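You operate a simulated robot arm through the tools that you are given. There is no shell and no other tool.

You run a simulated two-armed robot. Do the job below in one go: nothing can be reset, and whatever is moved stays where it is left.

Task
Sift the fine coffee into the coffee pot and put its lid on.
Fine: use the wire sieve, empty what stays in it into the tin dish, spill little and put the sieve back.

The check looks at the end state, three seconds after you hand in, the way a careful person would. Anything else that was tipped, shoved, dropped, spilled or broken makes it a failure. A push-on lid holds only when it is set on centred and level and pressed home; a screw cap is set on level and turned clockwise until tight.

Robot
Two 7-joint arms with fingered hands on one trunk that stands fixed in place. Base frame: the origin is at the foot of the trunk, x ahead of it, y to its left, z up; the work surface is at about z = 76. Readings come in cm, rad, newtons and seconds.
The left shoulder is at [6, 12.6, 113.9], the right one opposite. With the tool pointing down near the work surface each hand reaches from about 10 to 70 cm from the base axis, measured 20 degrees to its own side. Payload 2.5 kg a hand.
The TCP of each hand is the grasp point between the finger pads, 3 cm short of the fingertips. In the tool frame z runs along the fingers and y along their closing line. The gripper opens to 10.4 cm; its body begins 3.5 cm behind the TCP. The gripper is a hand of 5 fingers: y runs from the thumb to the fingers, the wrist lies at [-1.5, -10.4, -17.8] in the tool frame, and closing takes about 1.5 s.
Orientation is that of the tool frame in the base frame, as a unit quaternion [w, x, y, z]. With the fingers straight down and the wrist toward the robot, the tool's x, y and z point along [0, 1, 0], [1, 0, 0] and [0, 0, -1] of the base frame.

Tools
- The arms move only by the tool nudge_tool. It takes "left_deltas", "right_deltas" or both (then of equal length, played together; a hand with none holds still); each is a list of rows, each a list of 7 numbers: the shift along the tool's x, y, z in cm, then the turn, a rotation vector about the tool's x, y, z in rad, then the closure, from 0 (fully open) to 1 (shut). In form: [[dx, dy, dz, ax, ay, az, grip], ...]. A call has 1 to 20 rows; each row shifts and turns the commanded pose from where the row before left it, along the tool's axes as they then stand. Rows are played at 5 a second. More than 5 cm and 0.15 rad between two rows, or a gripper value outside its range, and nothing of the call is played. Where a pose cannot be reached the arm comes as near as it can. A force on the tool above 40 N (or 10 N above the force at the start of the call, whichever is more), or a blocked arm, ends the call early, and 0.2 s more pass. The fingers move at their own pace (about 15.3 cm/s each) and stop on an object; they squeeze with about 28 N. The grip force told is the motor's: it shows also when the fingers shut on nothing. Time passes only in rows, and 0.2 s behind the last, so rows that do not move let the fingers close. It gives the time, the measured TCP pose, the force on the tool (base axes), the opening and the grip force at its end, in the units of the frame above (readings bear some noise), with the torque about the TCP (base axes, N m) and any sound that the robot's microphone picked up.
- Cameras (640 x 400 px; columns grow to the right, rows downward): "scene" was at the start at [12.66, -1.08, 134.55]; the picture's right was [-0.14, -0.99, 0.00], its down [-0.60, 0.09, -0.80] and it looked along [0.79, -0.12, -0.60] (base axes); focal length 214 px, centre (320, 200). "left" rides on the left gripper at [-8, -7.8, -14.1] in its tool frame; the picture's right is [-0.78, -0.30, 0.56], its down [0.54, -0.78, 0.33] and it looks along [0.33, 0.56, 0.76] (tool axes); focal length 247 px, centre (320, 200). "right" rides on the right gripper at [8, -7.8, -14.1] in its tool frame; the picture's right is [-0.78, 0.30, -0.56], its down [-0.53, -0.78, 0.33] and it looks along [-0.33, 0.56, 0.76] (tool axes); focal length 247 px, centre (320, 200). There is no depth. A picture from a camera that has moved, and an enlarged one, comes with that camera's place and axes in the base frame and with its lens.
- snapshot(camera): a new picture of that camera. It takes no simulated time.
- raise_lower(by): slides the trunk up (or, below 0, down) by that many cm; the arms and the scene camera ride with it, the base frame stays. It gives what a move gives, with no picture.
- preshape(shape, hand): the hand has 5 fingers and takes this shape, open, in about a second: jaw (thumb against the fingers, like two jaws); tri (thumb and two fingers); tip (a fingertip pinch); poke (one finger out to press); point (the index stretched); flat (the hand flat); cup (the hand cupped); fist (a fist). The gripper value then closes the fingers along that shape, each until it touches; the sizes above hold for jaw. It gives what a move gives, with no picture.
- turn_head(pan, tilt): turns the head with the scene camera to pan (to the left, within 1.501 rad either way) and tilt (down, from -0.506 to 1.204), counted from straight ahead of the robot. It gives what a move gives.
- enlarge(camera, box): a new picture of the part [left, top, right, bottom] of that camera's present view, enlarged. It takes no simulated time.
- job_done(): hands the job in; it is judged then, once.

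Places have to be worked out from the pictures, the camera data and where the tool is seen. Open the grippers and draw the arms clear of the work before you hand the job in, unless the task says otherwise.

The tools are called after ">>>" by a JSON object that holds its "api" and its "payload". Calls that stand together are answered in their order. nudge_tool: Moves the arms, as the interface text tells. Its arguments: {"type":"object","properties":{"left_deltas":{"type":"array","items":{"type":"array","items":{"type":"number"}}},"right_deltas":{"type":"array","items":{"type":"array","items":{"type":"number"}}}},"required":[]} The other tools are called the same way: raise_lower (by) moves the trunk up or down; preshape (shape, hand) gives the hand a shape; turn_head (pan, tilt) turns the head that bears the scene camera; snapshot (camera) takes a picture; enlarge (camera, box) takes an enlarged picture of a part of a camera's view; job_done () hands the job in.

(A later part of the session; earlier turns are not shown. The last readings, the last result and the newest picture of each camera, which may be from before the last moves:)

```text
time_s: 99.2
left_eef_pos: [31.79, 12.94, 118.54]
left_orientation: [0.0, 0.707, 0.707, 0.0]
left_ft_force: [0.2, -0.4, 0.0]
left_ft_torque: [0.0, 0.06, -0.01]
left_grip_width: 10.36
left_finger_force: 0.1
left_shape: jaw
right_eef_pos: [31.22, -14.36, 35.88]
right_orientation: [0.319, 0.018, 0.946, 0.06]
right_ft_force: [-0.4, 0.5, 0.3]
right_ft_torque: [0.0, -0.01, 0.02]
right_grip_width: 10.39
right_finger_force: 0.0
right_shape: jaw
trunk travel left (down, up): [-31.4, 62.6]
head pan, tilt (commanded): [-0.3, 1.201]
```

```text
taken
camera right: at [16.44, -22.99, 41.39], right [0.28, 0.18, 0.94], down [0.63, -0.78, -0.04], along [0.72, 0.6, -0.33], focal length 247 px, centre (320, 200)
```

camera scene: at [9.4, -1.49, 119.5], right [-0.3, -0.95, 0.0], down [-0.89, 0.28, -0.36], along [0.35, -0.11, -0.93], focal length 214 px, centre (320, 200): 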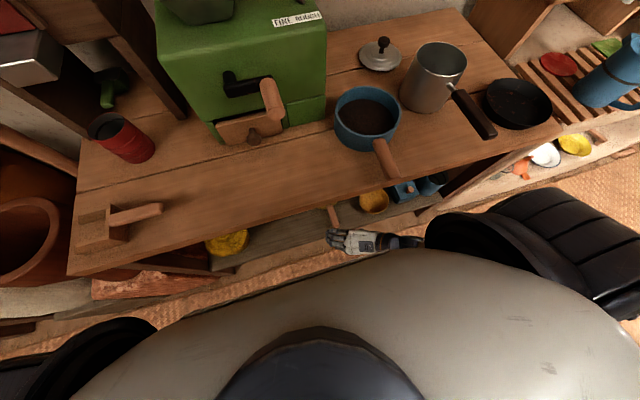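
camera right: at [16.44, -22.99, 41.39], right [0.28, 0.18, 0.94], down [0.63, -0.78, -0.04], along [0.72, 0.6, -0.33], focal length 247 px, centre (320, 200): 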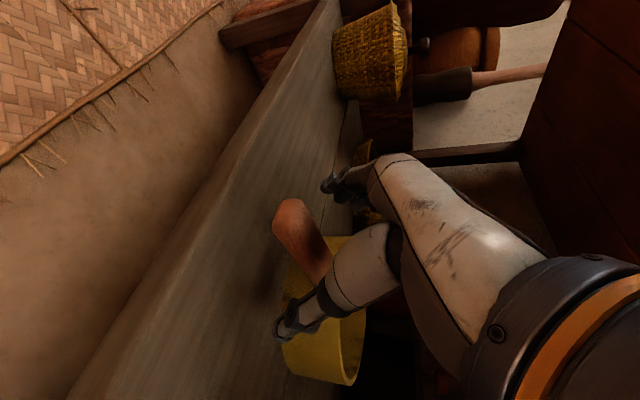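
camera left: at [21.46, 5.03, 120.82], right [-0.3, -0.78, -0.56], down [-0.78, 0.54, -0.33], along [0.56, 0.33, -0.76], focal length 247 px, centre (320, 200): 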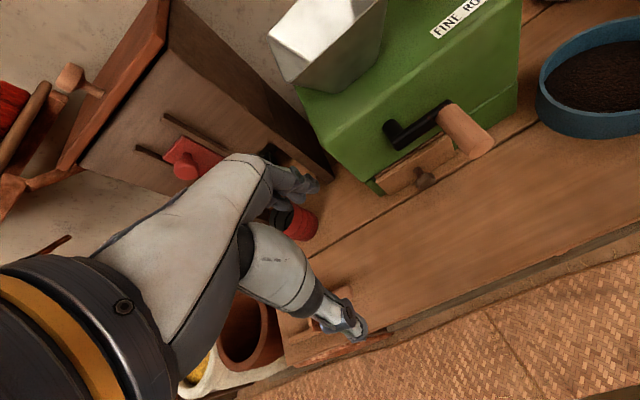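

The handle end triangulates at [27.8, -14.9, 34.6]; TCP is at [31.2, -14.4, 35.9]. I go 1.6 cm further and close the hand on the handle.

>>> {"api": "nudge_tool", "payload": {"right_deltas": [[0, -0.3, 0.9, 0, 0, 0, 0], [0, -0.2, 0.7, 0, 0, 0, 0]]}}

>>> {"api": "nudge_tool", "payload": {"right_deltas": [[0, 0, 0, 0, 0, 0, 0.3], [0, 0, 0, 0, 0, 0, 0.5], [0, 0, 0, 0, 0, 0, 0.7], [0, 0, 0, 0, 0, 0, 0.85], [0, 0, 0, 0, 0, 0, 1], [0, 0, 0, 0, 0, 0, 1], [0, 0, 0, 0, 0, 0, 1], [0, 0, 0, 0, 0, 0, 1]]}}

>>> {"api": "snapshot", "payload": {"camera": "right"}}

```text
time_s: 99.8
left_eef_pos: [31.58, 12.83, 118.59]
left_orientation: [0.0, 0.707, 0.707, 0.0]
left_ft_force: [-0.4, 0.3, -0.8]
left_ft_torque: [0.01, 0.01, 0.01]
left_grip_width: 10.39
left_finger_force: 0.0
left_shape: jaw
right_eef_pos: [32.22, -14.78, 34.57]
right_orientation: [0.317, 0.017, 0.946, 0.059]
right_ft_force: [0.7, -0.7, -0.2]
right_ft_torque: [0.02, 0.0, 0.0]
right_grip_width: 10.4
right_finger_force: 0.1
right_shape: jaw
trunk travel left (down, up): [-31.4, 62.6]
head pan, tilt (commanded): [-0.3, 1.201]
```

```text
time_s: 101.7
left_eef_pos: [31.71, 13.0, 118.56]
left_orientation: [0.0, 0.707, 0.707, 0.0]
left_ft_force: [-0.3, 1.1, -0.5]
left_ft_torque: [-0.01, 0.01, 0.0]
left_grip_width: 10.38
left_finger_force: 0.0
left_shape: jaw
right_eef_pos: [32.35, -14.81, 34.52]
right_orientation: [0.318, 0.017, 0.946, 0.059]
right_ft_force: [1.0, 0.7, -1.1]
right_ft_torque: [0.06, -0.17, 0.07]
right_grip_width: 2.33
right_finger_force: 28.2
right_shape: jaw
trunk travel left (down, up): [-31.4, 62.6]
head pan, tilt (commanded): [-0.3, 1.201]
```

```text
taken
camera right: at [17.4, -23.31, 40.04], right [0.28, 0.18, 0.94], down [0.63, -0.78, -0.04], along [0.72, 0.6, -0.33], focal length 247 px, centre (320, 200)
```

right: 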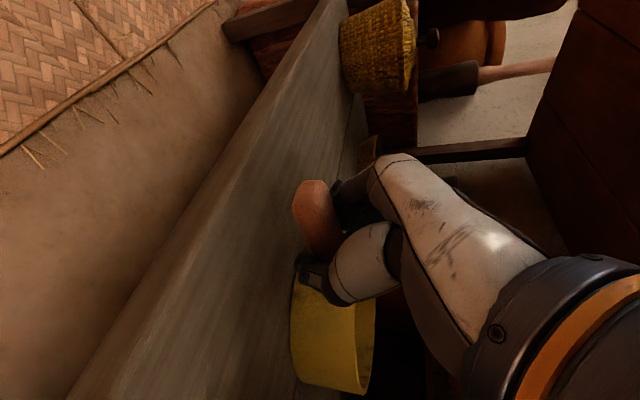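

Gripped at 2.3 cm width. I lift the sieve straight up 6 cm slowly and check that it comes along.

>>> {"api": "nudge_tool", "payload": {"right_deltas": [[-0.6, 0.12, -0.8, 0, 0, 0, 1], [-0.6, 0.12, -0.8, 0, 0, 0, 1], [-0.6, 0.12, -0.8, 0, 0, 0, 1], [-0.6, 0.12, -0.8, 0, 0, 0, 1], [-0.6, 0.12, -0.8, 0, 0, 0, 1], [-0.6, 0.12, -0.8, 0, 0, 0, 1]]}}

>>> {"api": "snapshot", "payload": {"camera": "right"}}

>>> {"api": "turn_head", "payload": {"pan": -0.3, "tilt": 0.95}}

>>> {"api": "snapshot", "payload": {"camera": "scene"}}

```text
time_s: 103.0
left_eef_pos: [31.65, 12.88, 118.54]
left_orientation: [0.0, 0.707, 0.707, 0.0]
left_ft_force: [0.6, -0.5, 0.3]
left_ft_torque: [-0.01, -0.04, -0.03]
left_grip_width: 10.35
left_finger_force: 0.1
left_shape: jaw
right_eef_pos: [32.37, -14.65, 40.6]
right_orientation: [0.318, 0.018, 0.946, 0.059]
right_ft_force: [0.2, -1.7, -0.9]
right_ft_torque: [0.02, 0.08, -0.02]
right_grip_width: 2.2
right_finger_force: 28.0
right_shape: jaw
trunk travel left (down, up): [-31.4, 62.6]
head pan, tilt (commanded): [-0.3, 1.201]
```

```text
taken
camera right: at [17.38, -23.25, 46.08], right [0.28, 0.18, 0.94], down [0.63, -0.78, -0.04], along [0.72, 0.6, -0.33], focal length 247 px, centre (320, 200)
```

right: 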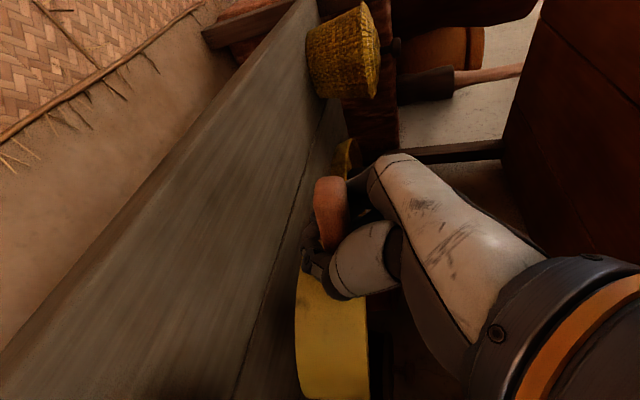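

```text
time_s: 103.8
left_eef_pos: [31.62, 13.02, 118.44]
left_orientation: [0.0, 0.708, 0.707, 0.0]
left_ft_force: [-0.7, -0.6, 0.3]
left_ft_torque: [0.0, -0.03, 0.05]
left_grip_width: 10.38
left_finger_force: 0.0
left_shape: jaw
right_eef_pos: [32.26, -14.67, 40.63]
right_orientation: [0.316, 0.017, 0.947, 0.059]
right_ft_force: [-0.5, -0.1, -0.9]
right_ft_torque: [0.01, 0.08, 0.04]
right_grip_width: 2.18
right_finger_force: 28.1
right_shape: jaw
trunk travel left (down, up): [-31.4, 62.6]
head pan, tilt (commanded): [-0.3, 0.949]
```

```text
taken
camera scene: at [11.01, -1.99, 110.11], right [-0.3, -0.96, 0.0], down [-0.78, 0.24, -0.58], along [0.56, -0.17, -0.81], focal length 214 px, centre (320, 200)
```

scene: 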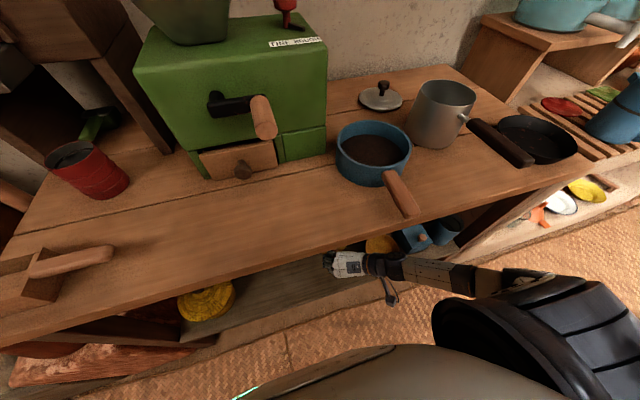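

The sieve came along. I raise it to z about 52 while drawing back 6 cm, then check before moving sideways over the bowl.

>>> {"api": "nudge_tool", "payload": {"right_deltas": [[-0.23, 0.17, -1.54, 0, 0, 0, 1], [-0.23, 0.17, -1.54, 0, 0, 0, 1], [-0.23, 0.17, -1.54, 0, 0, 0, 1], [-0.23, 0.17, -1.54, 0, 0, 0, 1], [-0.23, 0.17, -1.54, 0, 0, 0, 1], [-0.23, 0.17, -1.54, 0, 0, 0, 1], [-0.23, 0.17, -1.54, 0, 0, 0, 1], [-0.23, 0.17, -1.54, 0, 0, 0, 1]]}}

>>> {"api": "snapshot", "payload": {"camera": "right"}}

>>> {"api": "snapshot", "payload": {"camera": "scene"}}

```text
time_s: 105.6
left_eef_pos: [31.82, 12.99, 118.74]
left_orientation: [0.001, 0.707, 0.707, 0.0]
left_ft_force: [0.9, 0.3, 0.2]
left_ft_torque: [0.0, 0.01, 0.02]
left_grip_width: 10.35
left_finger_force: 0.1
left_shape: jaw
right_eef_pos: [26.33, -14.71, 51.64]
right_orientation: [0.319, 0.018, 0.946, 0.058]
right_ft_force: [-0.4, 1.1, -0.4]
right_ft_torque: [0.0, 0.13, 0.03]
right_grip_width: 2.17
right_finger_force: 27.9
right_shape: jaw
trunk travel left (down, up): [-31.4, 62.6]
head pan, tilt (commanded): [-0.3, 0.949]
```

```text
taken
camera right: at [11.44, -23.2, 57.16], right [0.28, 0.18, 0.94], down [0.63, -0.78, -0.04], along [0.72, 0.6, -0.33], focal length 247 px, centre (320, 200)
```

right: 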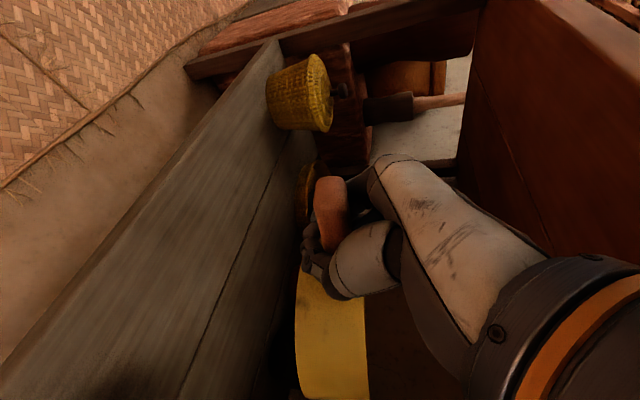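

```text
taken
camera scene: at [11.01, -1.99, 110.11], right [-0.3, -0.96, 0.0], down [-0.78, 0.24, -0.58], along [0.56, -0.17, -0.81], focal length 214 px, centre (320, 200)
```

scene: 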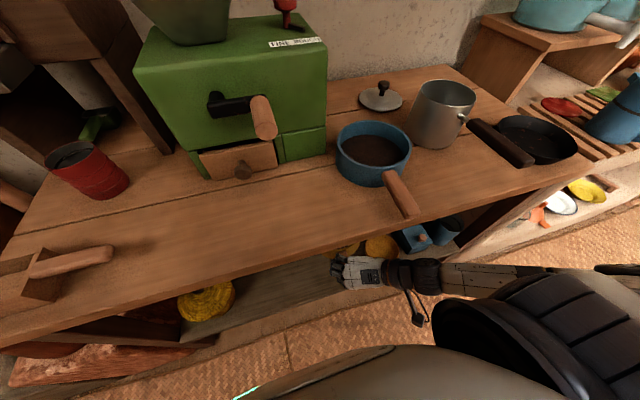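

The sieve is held clear above the shelf. I now move it sideways to y about -42 at this height, passing over the bowl and cup.

>>> {"api": "nudge_tool", "payload": {"right_deltas": [[-0.14, -1.98, -0.2, 0, 0, 0, 1], [-0.14, -1.98, -0.2, 0, 0, 0, 1], [-0.14, -1.98, -0.2, 0, 0, 0, 1], [-0.14, -1.98, -0.2, 0, 0, 0, 1], [-0.14, -1.98, -0.2, 0, 0, 0, 1], [-0.14, -1.98, -0.2, 0, 0, 0, 1], [-0.14, -1.98, -0.2, 0, 0, 0, 1]]}}

>>> {"api": "snapshot", "payload": {"camera": "right"}}

>>> {"api": "turn_head", "payload": {"pan": -0.7, "tilt": 1.1}}

>>> {"api": "snapshot", "payload": {"camera": "scene"}}

```text
time_s: 107.2
left_eef_pos: [31.72, 12.91, 118.57]
left_orientation: [0.0, 0.707, 0.707, 0.0]
left_ft_force: [0.3, -0.1, -0.2]
left_ft_torque: [0.01, -0.01, -0.01]
left_grip_width: 10.38
left_finger_force: 0.1
left_shape: jaw
right_eef_pos: [26.33, -28.64, 51.64]
right_orientation: [0.319, 0.017, 0.946, 0.058]
right_ft_force: [0.5, -0.3, -1.9]
right_ft_torque: [0.0, 0.11, 0.01]
right_grip_width: 2.17
right_finger_force: 28.2
right_shape: jaw
trunk travel left (down, up): [-31.4, 62.6]
head pan, tilt (commanded): [-0.3, 0.949]
```

```text
taken
camera right: at [11.53, -37.22, 57.15], right [0.28, 0.18, 0.94], down [0.63, -0.78, -0.04], along [0.72, 0.6, -0.33], focal length 247 px, centre (320, 200)
```

right: 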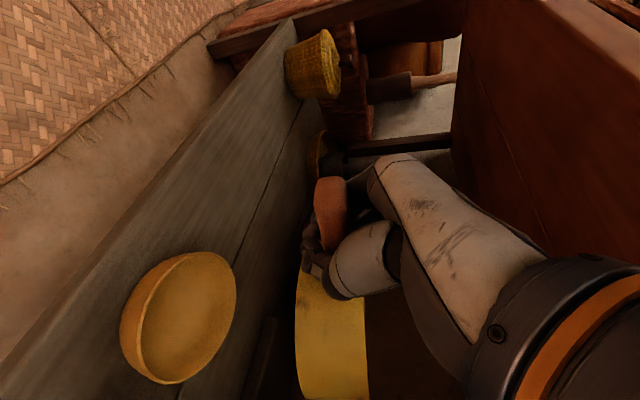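

```text
time_s: 108.1
left_eef_pos: [31.71, 12.88, 118.56]
left_orientation: [0.0, 0.707, 0.707, 0.0]
left_ft_force: [-0.2, 0.1, 0.0]
left_ft_torque: [-0.02, 0.0, 0.03]
left_grip_width: 10.37
left_finger_force: 0.0
left_shape: jaw
right_eef_pos: [26.48, -28.72, 51.62]
right_orientation: [0.319, 0.018, 0.946, 0.059]
right_ft_force: [0.0, -0.5, -0.4]
right_ft_torque: [0.01, 0.11, 0.01]
right_grip_width: 2.17
right_finger_force: 27.9
right_shape: jaw
trunk travel left (down, up): [-31.4, 62.6]
head pan, tilt (commanded): [-0.7, 1.1]
```

```text
taken
camera scene: at [8.9, -3.9, 109.1], right [-0.64, -0.77, 0.0], down [-0.68, 0.57, -0.45], along [0.35, -0.29, -0.89], focal length 214 px, centre (320, 200)
```

scene: 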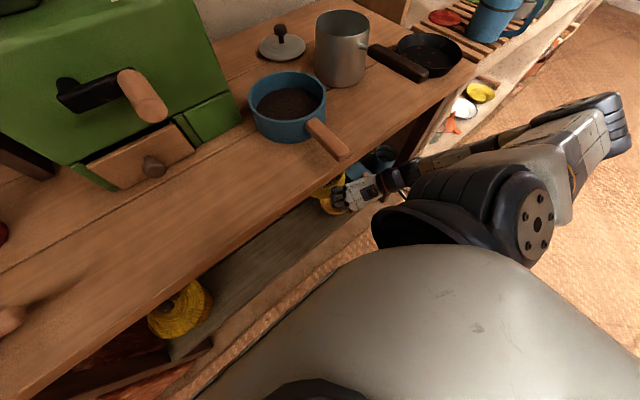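

Path is clear; I go on right and backward together so the sieve comes out from under the table.

>>> {"api": "nudge_tool", "payload": {"right_deltas": [[1.05, -1.97, -1.3, 0, 0, 0, 1], [1.05, -1.97, -1.3, 0, 0, 0, 1], [1.05, -1.97, -1.3, 0, 0, 0, 1], [1.05, -1.97, -1.3, 0, 0, 0, 1], [1.05, -1.97, -1.3, 0, 0, 0, 1], [1.5, 0, -1.0, 0, 0, 0, 1], [1.5, 0, -1.0, 0, 0, 0, 1]]}}

>>> {"api": "snapshot", "payload": {"camera": "right"}}

>>> {"api": "snapshot", "payload": {"camera": "scene"}}

```text
time_s: 109.7
left_eef_pos: [31.65, 12.85, 118.57]
left_orientation: [0.0, 0.707, 0.707, 0.0]
left_ft_force: [-0.2, -0.1, -0.5]
left_ft_torque: [0.01, -0.02, -0.02]
left_grip_width: 10.36
left_finger_force: 0.1
left_shape: jaw
right_eef_pos: [14.52, -38.7, 52.37]
right_orientation: [0.318, 0.017, 0.946, 0.059]
right_ft_force: [0.2, -0.5, -2.2]
right_ft_torque: [0.01, 0.09, 0.01]
right_grip_width: 2.18
right_finger_force: 28.8
right_shape: jaw
trunk travel left (down, up): [-31.4, 62.6]
head pan, tilt (commanded): [-0.7, 1.1]
```

```text
taken
camera right: at [-0.32, -47.26, 57.8], right [0.28, 0.18, 0.94], down [0.63, -0.78, -0.04], along [0.72, 0.6, -0.33], focal length 247 px, centre (320, 200)
```

right: 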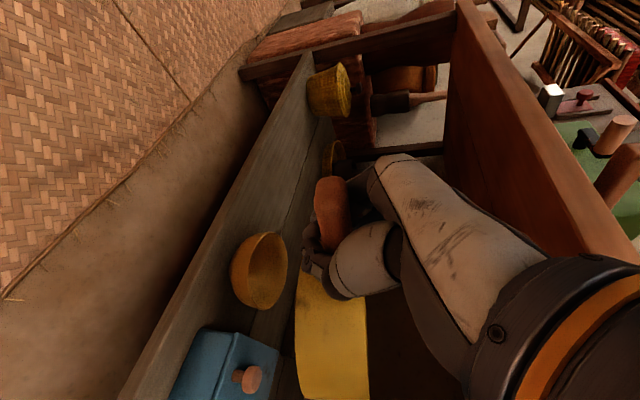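

```text
taken
camera scene: at [8.9, -3.91, 109.09], right [-0.64, -0.76, 0.0], down [-0.68, 0.57, -0.45], along [0.35, -0.29, -0.89], focal length 214 px, centre (320, 200)
```

scene: 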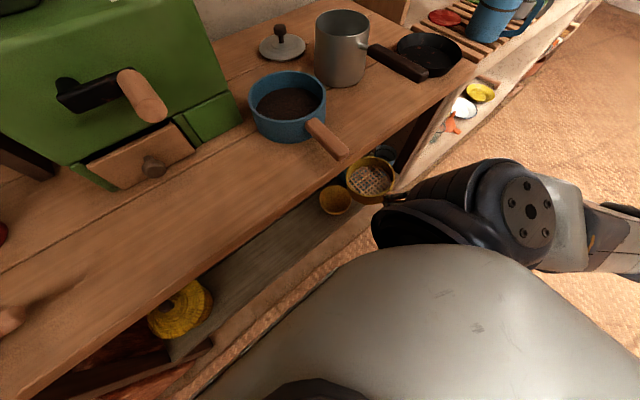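

The sieve emerges and its grey wire mesh is visible. I continue drawing back until the far rim is clear of the table edge.

>>> {"api": "nudge_tool", "payload": {"right_deltas": [[1.39, 0, -1.06, 0, 0, 0, 1], [1.39, 0, -1.06, 0, 0, 0, 1], [1.39, 0, -1.06, 0, 0, 0, 1], [1.39, 0, -1.06, 0, 0, 0, 1], [1.39, 0, -1.06, 0, 0, 0, 1], [1.39, 0, -1.06, 0, 0, 0, 1], [1.39, 0, -1.06, 0, 0, 0, 1], [1.39, 0, -1.06, 0, 0, 0, 1]]}}

>>> {"api": "snapshot", "payload": {"camera": "scene"}}

>>> {"api": "snapshot", "payload": {"camera": "right"}}

```text
time_s: 111.5
left_eef_pos: [31.78, 12.89, 118.51]
left_orientation: [-0.001, 0.708, 0.707, 0.0]
left_ft_force: [0.4, 0.9, 0.8]
left_ft_torque: [-0.02, -0.01, 0.01]
left_grip_width: 10.38
left_finger_force: 0.0
left_shape: jaw
right_eef_pos: [0.55, -38.9, 52.31]
right_orientation: [0.318, 0.018, 0.946, 0.058]
right_ft_force: [0.2, -0.5, -1.0]
right_ft_torque: [0.05, 0.11, -0.03]
right_grip_width: 2.17
right_finger_force: 27.9
right_shape: jaw
trunk travel left (down, up): [-31.4, 62.6]
head pan, tilt (commanded): [-0.7, 1.1]
```

```text
taken
camera scene: at [8.89, -3.91, 109.09], right [-0.64, -0.76, 0.0], down [-0.68, 0.57, -0.45], along [0.35, -0.29, -0.89], focal length 214 px, centre (320, 200)
```

scene: 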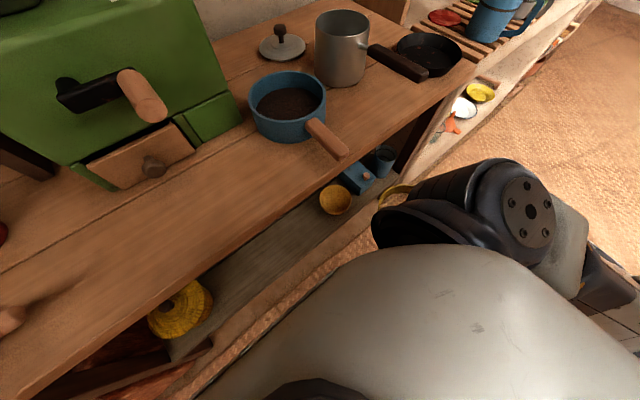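

```text
taken
camera right: at [-14.31, -47.41, 57.79], right [0.28, 0.18, 0.94], down [0.63, -0.78, -0.04], along [0.72, 0.6, -0.33], focal length 247 px, centre (320, 200)
```

right: 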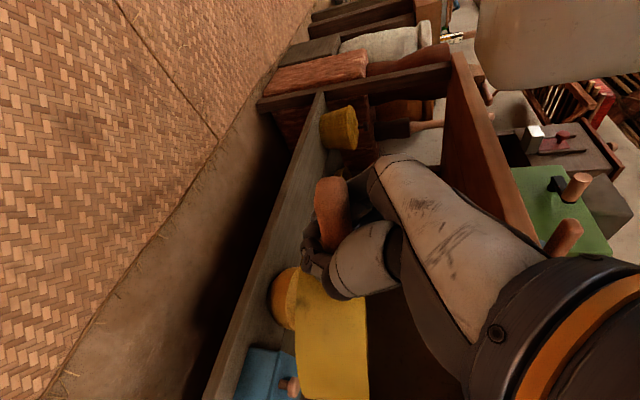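

The far rim is at about x=21, just clear of the table edge (about 24-25). I draw back 2.5 cm more and raise the trunk by 20 cm, then check.

>>> {"api": "nudge_tool", "payload": {"right_deltas": [[1.0, 0, -0.76, 0, 0, 0, 1], [1.0, 0, -0.76, 0, 0, 0, 1]]}}

>>> {"api": "raise_lower", "payload": {"by": 16}}

>>> {"api": "snapshot", "payload": {"camera": "scene"}}

>>> {"api": "snapshot", "payload": {"camera": "right"}}

```text
time_s: 112.1
left_eef_pos: [31.78, 12.85, 118.59]
left_orientation: [0.0, 0.707, 0.707, 0.0]
left_ft_force: [-0.4, -0.1, 0.0]
left_ft_torque: [0.0, -0.01, -0.04]
left_grip_width: 10.37
left_finger_force: 0.0
left_shape: jaw
right_eef_pos: [-1.92, -38.72, 52.09]
right_orientation: [0.318, 0.019, 0.946, 0.06]
right_ft_force: [0.6, 0.0, -1.1]
right_ft_torque: [-0.02, 0.09, -0.01]
right_grip_width: 2.14
right_finger_force: 28.3
right_shape: jaw
trunk travel left (down, up): [-31.4, 62.6]
head pan, tilt (commanded): [-0.7, 1.1]
```

```text
time_s: 113.9
left_eef_pos: [31.82, 12.98, 134.57]
left_orientation: [0.0, 0.707, 0.707, 0.001]
left_ft_force: [0.2, -0.2, 0.0]
left_ft_torque: [-0.02, 0.0, 0.0]
left_grip_width: 10.36
left_finger_force: 0.0
left_shape: jaw
right_eef_pos: [-1.91, -38.87, 68.3]
right_orientation: [0.317, 0.018, 0.946, 0.058]
right_ft_force: [0.4, 0.2, -0.9]
right_ft_torque: [0.0, 0.13, -0.02]
right_grip_width: 2.19
right_finger_force: 27.7
right_shape: jaw
trunk travel left (down, up): [-47.4, 46.6]
head pan, tilt (commanded): [-0.7, 1.1]
```

```text
taken
camera scene: at [8.89, -3.91, 125.09], right [-0.64, -0.76, 0.0], down [-0.68, 0.57, -0.45], along [0.35, -0.29, -0.89], focal length 214 px, centre (320, 200)
```

scene: 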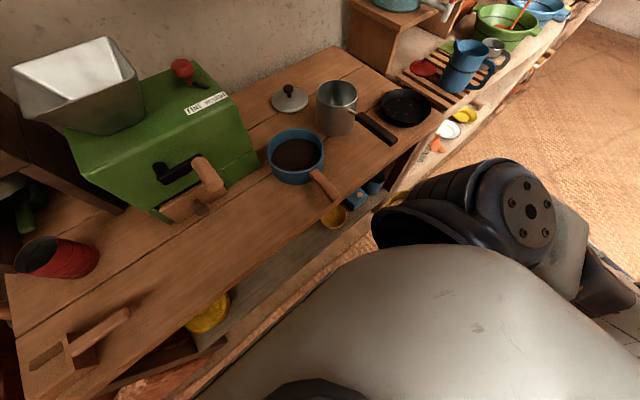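

```text
taken
camera right: at [-16.79, -47.39, 73.71], right [0.28, 0.18, 0.94], down [0.63, -0.78, -0.04], along [0.72, 0.6, -0.33], focal length 247 px, centre (320, 200)
```

right: 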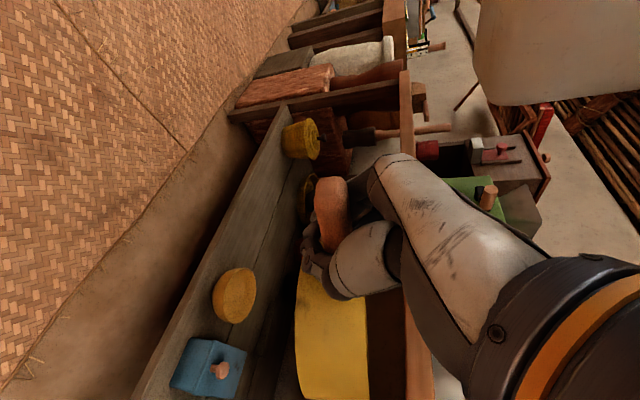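

Still clear. I raise the trunk another 30 cm so the sieve gets above the table.

>>> {"api": "raise_lower", "payload": {"by": 30}}

>>> {"api": "turn_head", "payload": {"pan": -0.7, "tilt": 1.0}}

>>> {"api": "snapshot", "payload": {"camera": "scene"}}

>>> {"api": "snapshot", "payload": {"camera": "right"}}

```text
time_s: 116.9
left_eef_pos: [31.73, 12.86, 164.55]
left_orientation: [0.0, 0.707, 0.707, 0.0]
left_ft_force: [0.0, 0.2, -0.2]
left_ft_torque: [-0.01, -0.01, 0.01]
left_grip_width: 10.41
left_finger_force: 0.1
left_shape: jaw
right_eef_pos: [-1.97, -38.81, 98.33]
right_orientation: [0.317, 0.018, 0.946, 0.058]
right_ft_force: [-0.1, 0.8, -0.7]
right_ft_torque: [-0.01, 0.13, 0.02]
right_grip_width: 2.17
right_finger_force: 27.4
right_shape: jaw
trunk travel left (down, up): [-77.4, 16.6]
head pan, tilt (commanded): [-0.7, 1.1]
```

```text
time_s: 117.6
left_eef_pos: [31.76, 12.94, 164.57]
left_orientation: [0.0, 0.707, 0.707, 0.0]
left_ft_force: [0.1, -0.6, -0.2]
left_ft_torque: [0.01, 0.02, 0.01]
left_grip_width: 10.37
left_finger_force: 0.0
left_shape: jaw
right_eef_pos: [-1.96, -38.8, 98.18]
right_orientation: [0.317, 0.017, 0.947, 0.058]
right_ft_force: [-0.2, -0.2, -1.3]
right_ft_torque: [-0.01, 0.08, 0.0]
right_grip_width: 2.2
right_finger_force: 28.4
right_shape: jaw
trunk travel left (down, up): [-77.4, 16.6]
head pan, tilt (commanded): [-0.7, 1.0]
```

```text
taken
camera scene: at [9.39, -4.33, 155.75], right [-0.64, -0.76, 0.0], down [-0.64, 0.54, -0.54], along [0.41, -0.35, -0.84], focal length 214 px, centre (320, 200)
```

scene: 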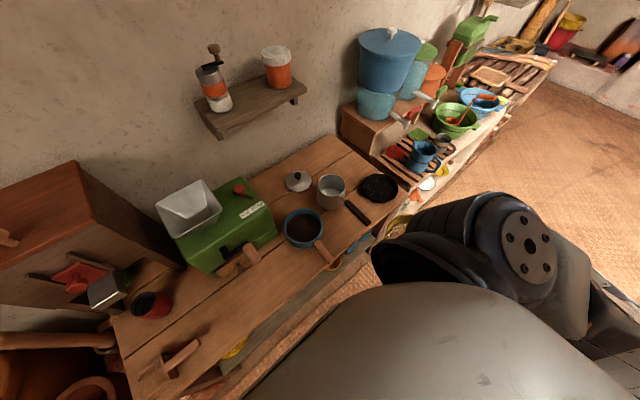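

```text
taken
camera right: at [-16.79, -47.39, 103.71], right [0.28, 0.18, 0.94], down [0.63, -0.78, -0.04], along [0.72, 0.6, -0.33], focal length 247 px, centre (320, 200)
```

right: 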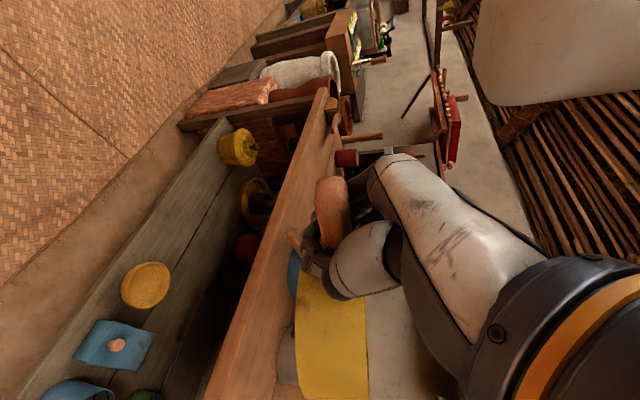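

The sieve is above table height. I zoom in on the pot, pan and lid from this high view to measure them.

>>> {"api": "enlarge", "payload": {"camera": "scene", "box": [260, 140, 420, 280]}}

>>> {"api": "turn_head", "payload": {"pan": -0.75, "tilt": 0.8}}

>>> {"api": "snapshot", "payload": {"camera": "scene"}}

```text
2.86 times, centred on (340, 210) of scene
camera zoom: at [9.39, -4.33, 155.75], right [-0.64, -0.76, 0.0], down [-0.64, 0.54, -0.54], along [0.41, -0.35, -0.84], focal length 613 px, centre (263, 171)
```

zoom: 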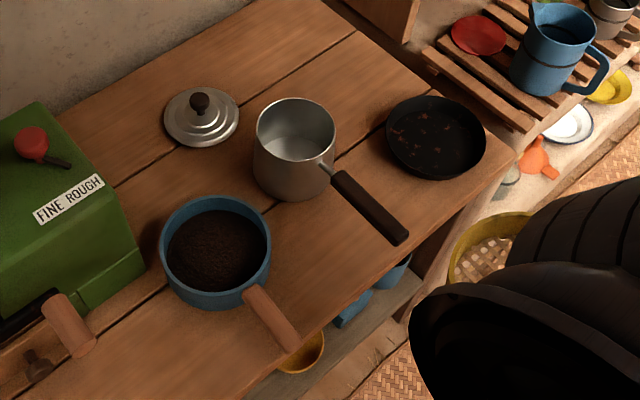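

```text
time_s: 118.3
left_eef_pos: [31.63, 12.77, 164.42]
left_orientation: [0.0, 0.707, 0.707, 0.001]
left_ft_force: [0.5, 0.0, -0.6]
left_ft_torque: [-0.03, 0.04, -0.03]
left_grip_width: 10.36
left_finger_force: 0.1
left_shape: jaw
right_eef_pos: [-1.93, -38.78, 98.24]
right_orientation: [0.317, 0.018, 0.946, 0.059]
right_ft_force: [-0.4, 0.2, -0.9]
right_ft_torque: [0.04, 0.08, -0.01]
right_grip_width: 2.18
right_finger_force: 27.7
right_shape: jaw
trunk travel left (down, up): [-77.4, 16.6]
head pan, tilt (commanded): [-0.75, 0.799]
```

```text
taken
camera scene: at [9.96, -5.34, 157.26], right [-0.68, -0.73, 0.0], down [-0.52, 0.49, -0.7], along [0.51, -0.48, -0.72], focal length 214 px, centre (320, 200)
```

scene: 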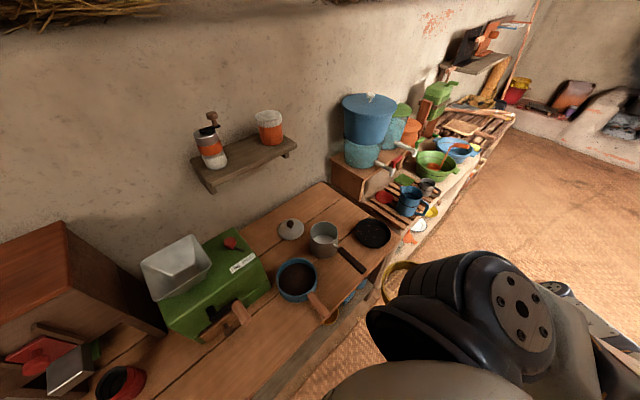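

Measurements: pot rim centre about [45.4, -41, 85], diameter about 12; blue pan centre [40, -22], lid at [62, -36], tin dish about [35.5, -60.5]. The sieve (diameter 15, CoM 10 cm from the TCP) can rest stably on the pot rim, so I carry it forward over the pot at z=98.

>>> {"api": "nudge_tool", "payload": {"right_deltas": [[-1.98, -0.17, 1.48, 0, 0, 0, 1], [-1.98, -0.17, 1.48, 0, 0, 0, 1], [-1.98, -0.17, 1.48, 0, 0, 0, 1], [-1.98, -0.17, 1.48, 0, 0, 0, 1], [-1.98, -0.17, 1.48, 0, 0, 0, 1], [-1.98, -0.17, 1.48, 0, 0, 0, 1], [-1.98, -0.17, 1.48, 0, 0, 0, 1], [-1.98, -0.17, 1.48, 0, 0, 0, 1]]}}

>>> {"api": "snapshot", "payload": {"camera": "scene"}}

>>> {"api": "snapshot", "payload": {"camera": "right"}}

```text
time_s: 120.1
left_eef_pos: [31.81, 12.92, 164.61]
left_orientation: [0.0, 0.707, 0.707, 0.0]
left_ft_force: [0.3, 0.8, -0.1]
left_ft_torque: [0.01, 0.04, 0.01]
left_grip_width: 10.35
left_finger_force: 0.1
left_shape: jaw
right_eef_pos: [17.98, -39.92, 98.5]
right_orientation: [0.317, 0.018, 0.946, 0.06]
right_ft_force: [-0.8, 1.0, -1.3]
right_ft_torque: [-0.01, 0.11, 0.01]
right_grip_width: 2.17
right_finger_force: 28.1
right_shape: jaw
trunk travel left (down, up): [-77.4, 16.6]
head pan, tilt (commanded): [-0.75, 0.799]
```

```text
taken
camera scene: at [10.01, -5.36, 157.26], right [-0.68, -0.73, 0.0], down [-0.52, 0.49, -0.7], along [0.51, -0.48, -0.72], focal length 214 px, centre (320, 200)
```

scene: 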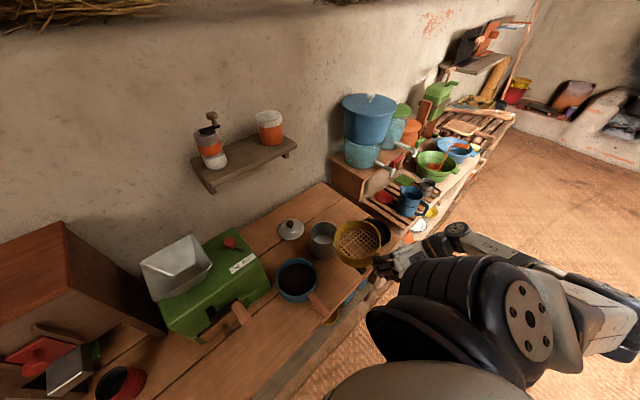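

```text
taken
camera right: at [3.08, -48.54, 103.88], right [0.28, 0.18, 0.94], down [0.63, -0.78, -0.04], along [0.72, 0.6, -0.33], focal length 247 px, centre (320, 200)
```

right: 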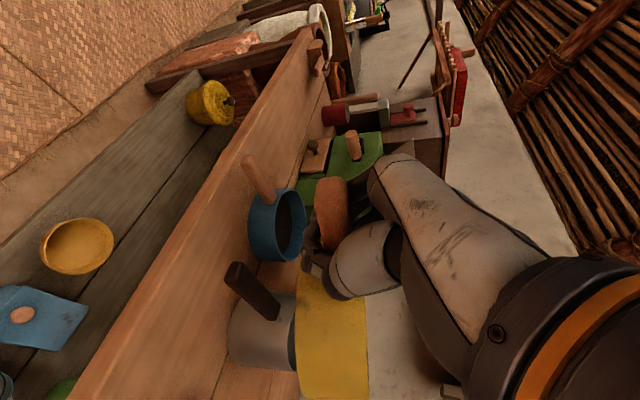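

The sieve moves over the table. I zoom to check the mesh and its centre relative to my TCP.

>>> {"api": "enlarge", "payload": {"camera": "scene", "box": [290, 200, 410, 290]}}

```text
4.44 times, centred on (350, 245) of scene
camera zoom: at [10.01, -5.36, 157.26], right [-0.68, -0.73, 0.0], down [-0.52, 0.49, -0.7], along [0.51, -0.48, -0.72], focal length 953 px, centre (187, 0)
```

zoom: 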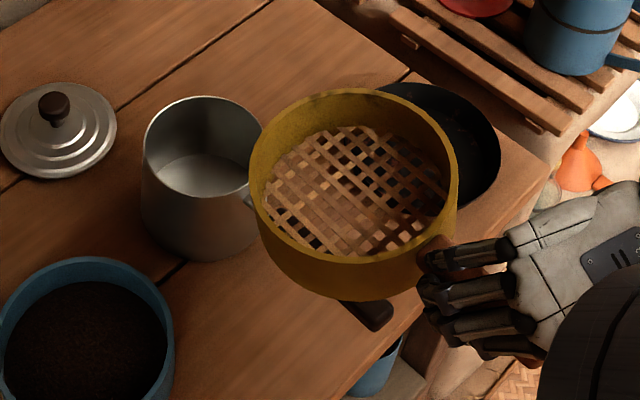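

This sieve turns out to be a coarse woven cane lattice, not wire, so it is likely the wrong one. A greyish round thing lies beside the orange funnel in the niche at the right; I look there.

>>> {"api": "turn_head", "payload": {"pan": -1.1, "tilt": 0.75}}

>>> {"api": "snapshot", "payload": {"camera": "scene"}}

>>> {"api": "enlarge", "payload": {"camera": "scene", "box": [260, 130, 420, 260]}}

```text
time_s: 121.0
left_eef_pos: [31.7, 12.88, 164.62]
left_orientation: [0.0, 0.707, 0.707, 0.0]
left_ft_force: [0.5, 0.4, 0.3]
left_ft_torque: [0.0, 0.01, 0.02]
left_grip_width: 10.37
left_finger_force: 0.1
left_shape: jaw
right_eef_pos: [17.95, -39.95, 98.39]
right_orientation: [0.317, 0.018, 0.946, 0.059]
right_ft_force: [0.8, 0.1, -1.1]
right_ft_torque: [0.01, 0.13, 0.0]
right_grip_width: 2.18
right_finger_force: 27.8
right_shape: jaw
trunk travel left (down, up): [-77.4, 16.6]
head pan, tilt (commanded): [-1.1, 0.75]
```

```text
taken
camera scene: at [7.84, -7.22, 157.67], right [-0.89, -0.45, 0.0], down [-0.31, 0.61, -0.73], along [0.33, -0.65, -0.68], focal length 214 px, centre (320, 200)
```

scene: 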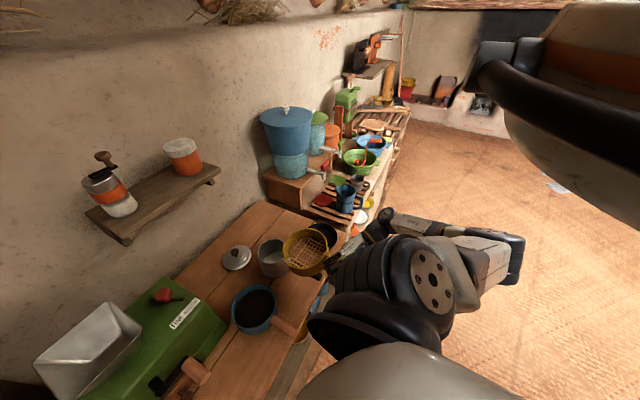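

```text
3.08 times, centred on (340, 195) of scene
camera zoom: at [7.84, -7.22, 157.67], right [-0.89, -0.45, 0.0], down [-0.31, 0.61, -0.73], along [0.33, -0.65, -0.68], focal length 660 px, centre (258, 215)
```

zoom: 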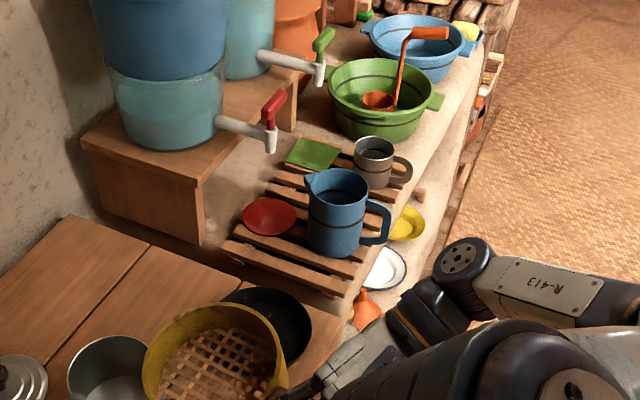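

Nothing sieve-like there. I zoom closely on the blue vessel's content, in case it is a mesh, and use the left hand camera from high above for another viewpoint behind the grinder.

>>> {"api": "enlarge", "payload": {"camera": "scene", "box": [225, 275, 305, 345]}}

>>> {"api": "snapshot", "payload": {"camera": "left"}}

>>> {"api": "turn_head", "payload": {"pan": -0.1, "tilt": 0.9}}

>>> {"api": "snapshot", "payload": {"camera": "scene"}}

```text
5.71 times, centred on (265, 310) of scene
camera zoom: at [7.84, -7.22, 157.67], right [-0.89, -0.45, 0.0], down [-0.31, 0.61, -0.73], along [0.33, -0.65, -0.68], focal length 1226 px, centre (634, -429)
```

zoom: 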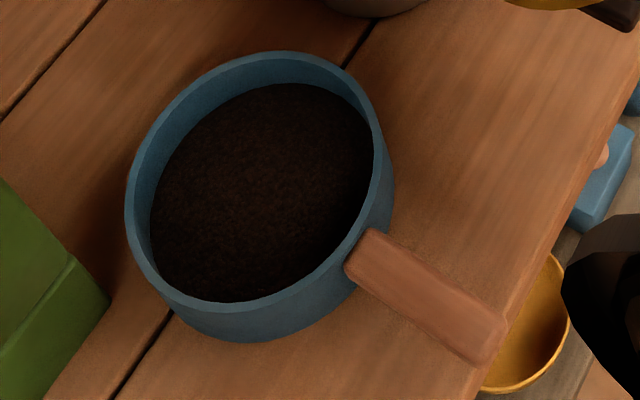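

```text
taken
camera left: at [23.9, 4.91, 178.75], right [-0.3, -0.78, -0.56], down [-0.78, 0.54, -0.33], along [0.56, 0.33, -0.76], focal length 247 px, centre (320, 200)
```

left: 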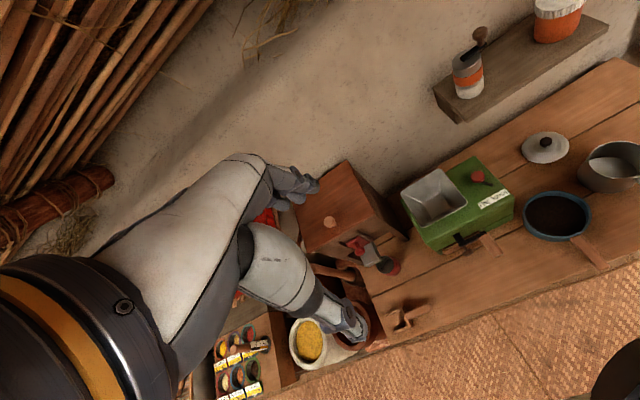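

```text
time_s: 122.2
left_eef_pos: [31.73, 12.97, 164.65]
left_orientation: [0.0, 0.707, 0.707, 0.0]
left_ft_force: [-1.0, -0.4, 0.5]
left_ft_torque: [-0.02, -0.03, -0.01]
left_grip_width: 10.37
left_finger_force: 0.0
left_shape: jaw
right_eef_pos: [17.75, -40.03, 98.39]
right_orientation: [0.318, 0.019, 0.946, 0.059]
right_ft_force: [-0.3, -0.6, -0.6]
right_ft_torque: [0.01, 0.09, 0.0]
right_grip_width: 2.18
right_finger_force: 28.1
right_shape: jaw
trunk travel left (down, up): [-77.4, 16.6]
head pan, tilt (commanded): [-0.099, 0.901]
```

```text
taken
camera scene: at [11.58, -0.6, 156.48], right [-0.1, -0.99, 0.0], down [-0.78, 0.08, -0.62], along [0.62, -0.06, -0.78], focal length 214 px, centre (320, 200)
```

scene: 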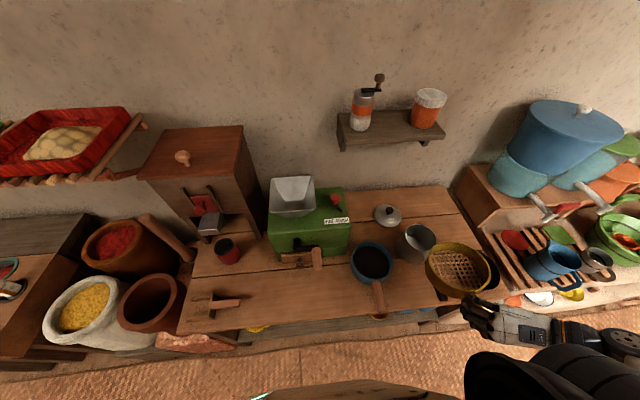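

The blue vessel has just the same shape as the cane sieve, and its dark surface lies at mesh depth, so it may be the real wire sieve. I zoom in strongly on both.

>>> {"api": "enlarge", "payload": {"camera": "scene", "box": [346, 236, 396, 290]}}

>>> {"api": "enlarge", "payload": {"camera": "scene", "box": [260, 165, 360, 275]}}

>>> {"api": "enlarge", "payload": {"camera": "left", "box": [510, 180, 600, 250]}}

```text
7.41 times, centred on (371, 263) of scene
camera zoom: at [11.58, -0.6, 156.48], right [-0.1, -0.99, 0.0], down [-0.78, 0.08, -0.62], along [0.62, -0.06, -0.78], focal length 1589 px, centre (-58, -267)
```

zoom: 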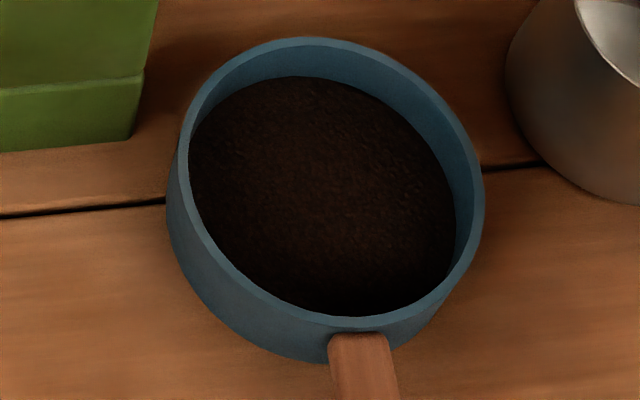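

```text
3.64 times, centred on (310, 220) of scene
camera zoom: at [11.58, -0.6, 156.48], right [-0.1, -0.99, 0.0], down [-0.78, 0.08, -0.62], along [0.62, -0.06, -0.78], focal length 780 px, centre (356, 127)
```

zoom: 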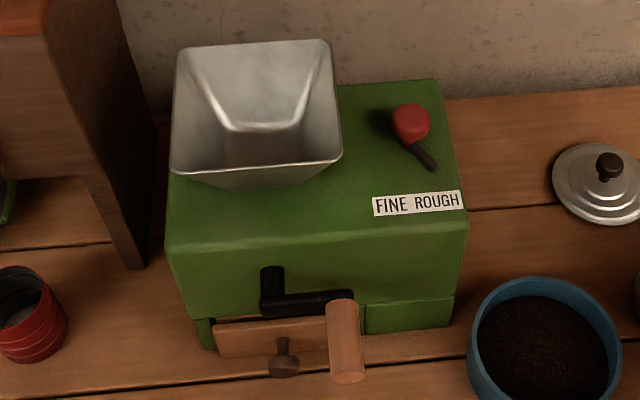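

```text
5.71 times, centred on (555, 215) of left
camera zoom: at [23.89, 4.91, 178.75], right [-0.3, -0.78, -0.56], down [-0.78, 0.54, -0.33], along [0.56, 0.33, -0.76], focal length 1411 px, centre (-1023, 114)
```

zoom: 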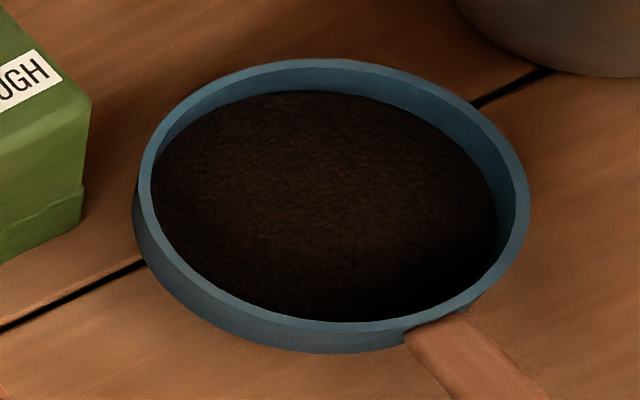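

The surface in the blue vessel looks granular. I zoom extremely to tell coffee powder from wire mesh, and also look at the drawer, tin and hopper.

>>> {"api": "enlarge", "payload": {"camera": "scene", "box": [362, 252, 382, 266]}}

>>> {"api": "enlarge", "payload": {"camera": "scene", "box": [356, 270, 386, 290]}}

>>> {"api": "enlarge", "payload": {"camera": "scene", "box": [270, 235, 350, 280]}}

>>> {"api": "enlarge", "payload": {"camera": "scene", "box": [205, 225, 255, 275]}}

```text
16.00 times, centred on (372, 259) of scene
camera zoom: at [11.58, -0.6, 156.48], right [-0.1, -0.99, 0.0], down [-0.78, 0.08, -0.62], along [0.62, -0.06, -0.78], focal length 3432 px, centre (-512, -744)
```

zoom: 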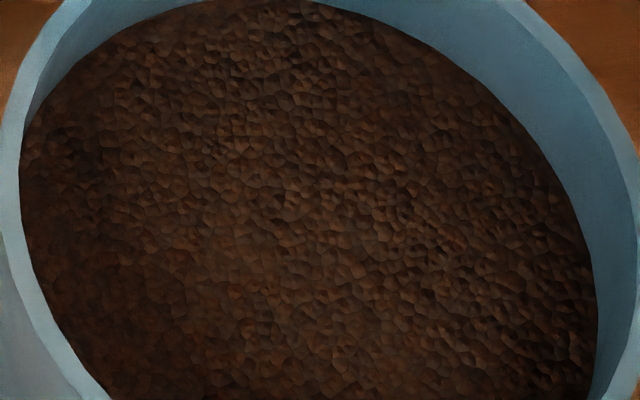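

```text
16.00 times, centred on (371, 280) of scene
camera zoom: at [11.58, -0.6, 156.48], right [-0.1, -0.99, 0.0], down [-0.78, 0.08, -0.62], along [0.62, -0.06, -0.78], focal length 3432 px, centre (-496, -1080)
```

zoom: 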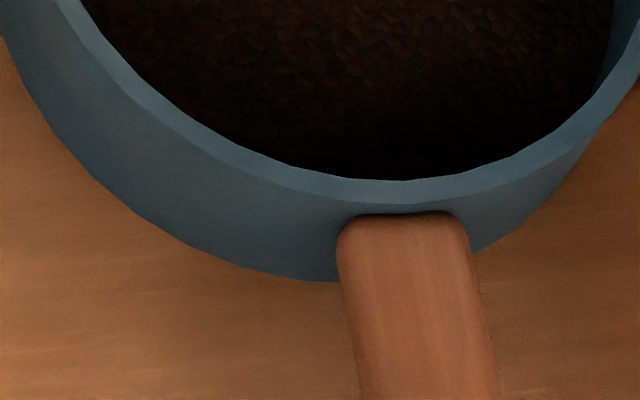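

```text
8.00 times, centred on (310, 258) of scene
camera zoom: at [11.58, -0.6, 156.48], right [-0.1, -0.99, 0.0], down [-0.78, 0.08, -0.62], along [0.62, -0.06, -0.78], focal length 1716 px, centre (400, -260)
```

zoom: 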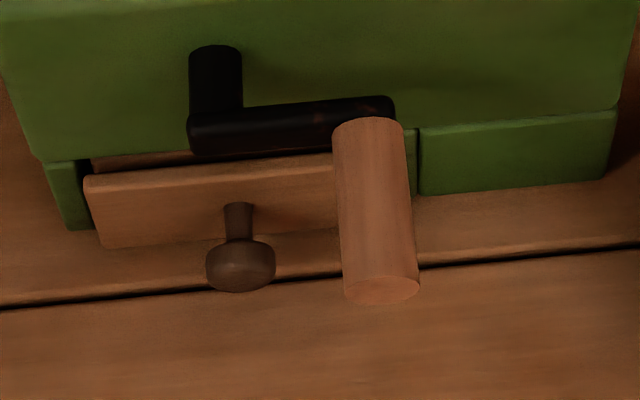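

```text
8.00 times, centred on (230, 250) of scene
camera zoom: at [11.58, -0.6, 156.48], right [-0.1, -0.99, 0.0], down [-0.78, 0.08, -0.62], along [0.62, -0.06, -0.78], focal length 1716 px, centre (1040, -200)
```

zoom: 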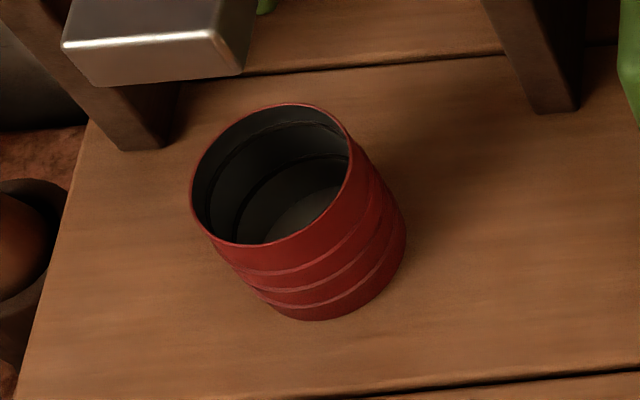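

The blue vessel holds coffee granules and the red tin is empty. I zoom hard on the yellow sieve's mesh to see what it is made of.

>>> {"api": "enlarge", "payload": {"camera": "scene", "box": [420, 235, 500, 305]}}

>>> {"api": "enlarge", "payload": {"camera": "scene", "box": [440, 255, 470, 278]}}

```text
5.71 times, centred on (460, 270) of scene
camera zoom: at [11.58, -0.6, 156.48], right [-0.1, -0.99, 0.0], down [-0.78, 0.08, -0.62], along [0.62, -0.06, -0.78], focal length 1226 px, centre (-480, -200)
```

zoom: 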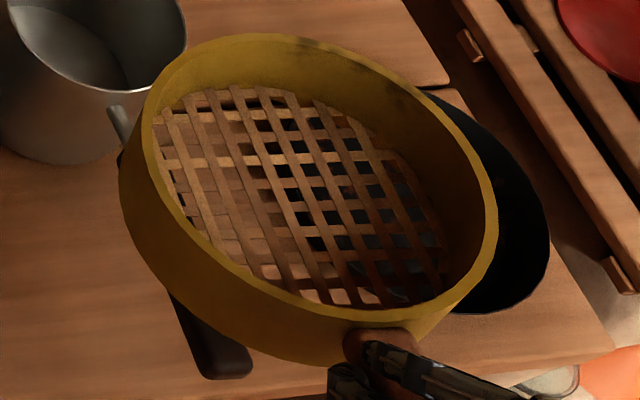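

```text
16.00 times, centred on (455, 266) of scene
camera zoom: at [11.58, -0.6, 156.48], right [-0.1, -0.99, 0.0], down [-0.78, 0.08, -0.62], along [0.62, -0.06, -0.78], focal length 3432 px, centre (-1840, -864)
```

zoom: 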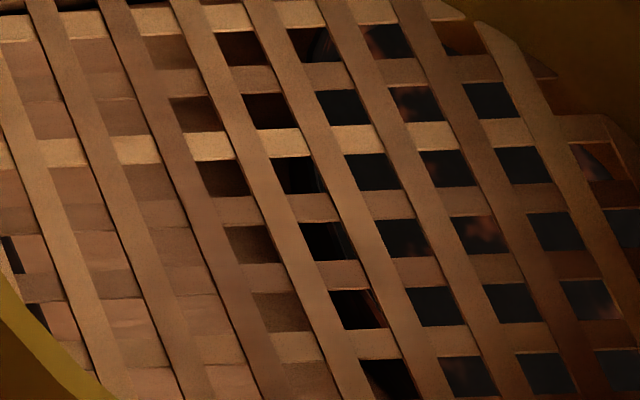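

The yellow sieve is a wooden-slat lattice, clearly the coarse one and not wire. I must find the wire sieve; I zoom on the front-left wooden tool, under the bin, and around the shelf and wall.

>>> {"api": "enlarge", "payload": {"camera": "scene", "box": [170, 230, 300, 340]}}

>>> {"api": "enlarge", "payload": {"camera": "scene", "box": [0, 90, 280, 350]}}

>>> {"api": "enlarge", "payload": {"camera": "scene", "box": [320, 60, 640, 310]}}

```text
3.64 times, centred on (235, 285) of scene
camera zoom: at [11.58, -0.6, 156.48], right [-0.1, -0.99, 0.0], down [-0.78, 0.08, -0.62], along [0.62, -0.06, -0.78], focal length 780 px, centre (629, -109)
```

zoom: 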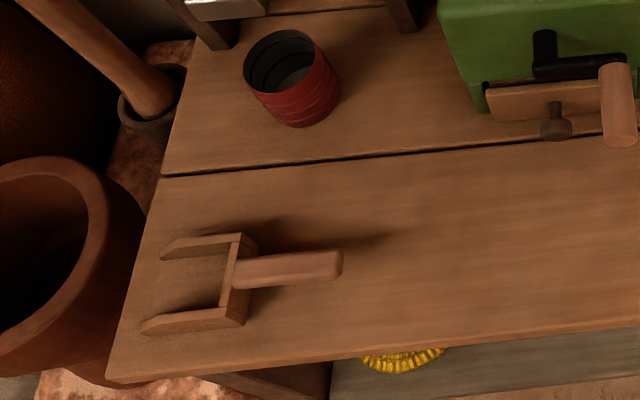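

```text
1.54 times, centred on (140, 220) of scene
camera zoom: at [11.58, -0.6, 156.48], right [-0.1, -0.99, 0.0], down [-0.78, 0.08, -0.62], along [0.62, -0.06, -0.78], focal length 330 px, centre (597, 169)
```

zoom: 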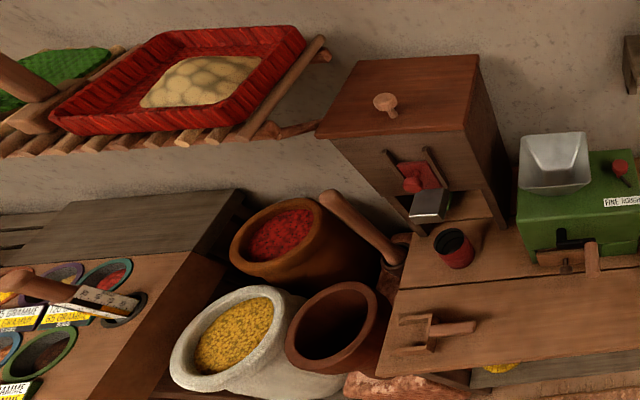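

```text
1.60 times, centred on (480, 185) of scene
camera zoom: at [11.58, -0.6, 156.48], right [-0.1, -0.99, 0.0], down [-0.78, 0.08, -0.62], along [0.62, -0.06, -0.78], focal length 343 px, centre (64, 224)
```

zoom: 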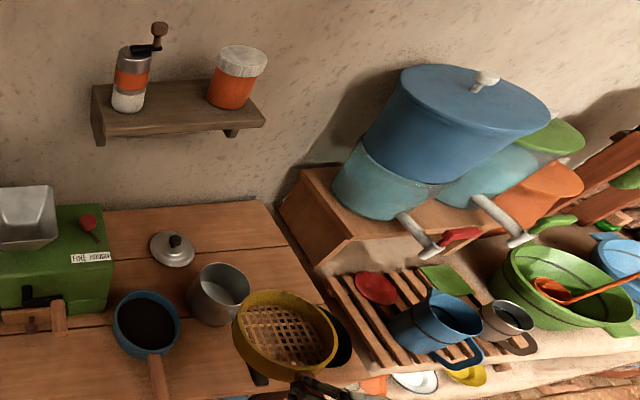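

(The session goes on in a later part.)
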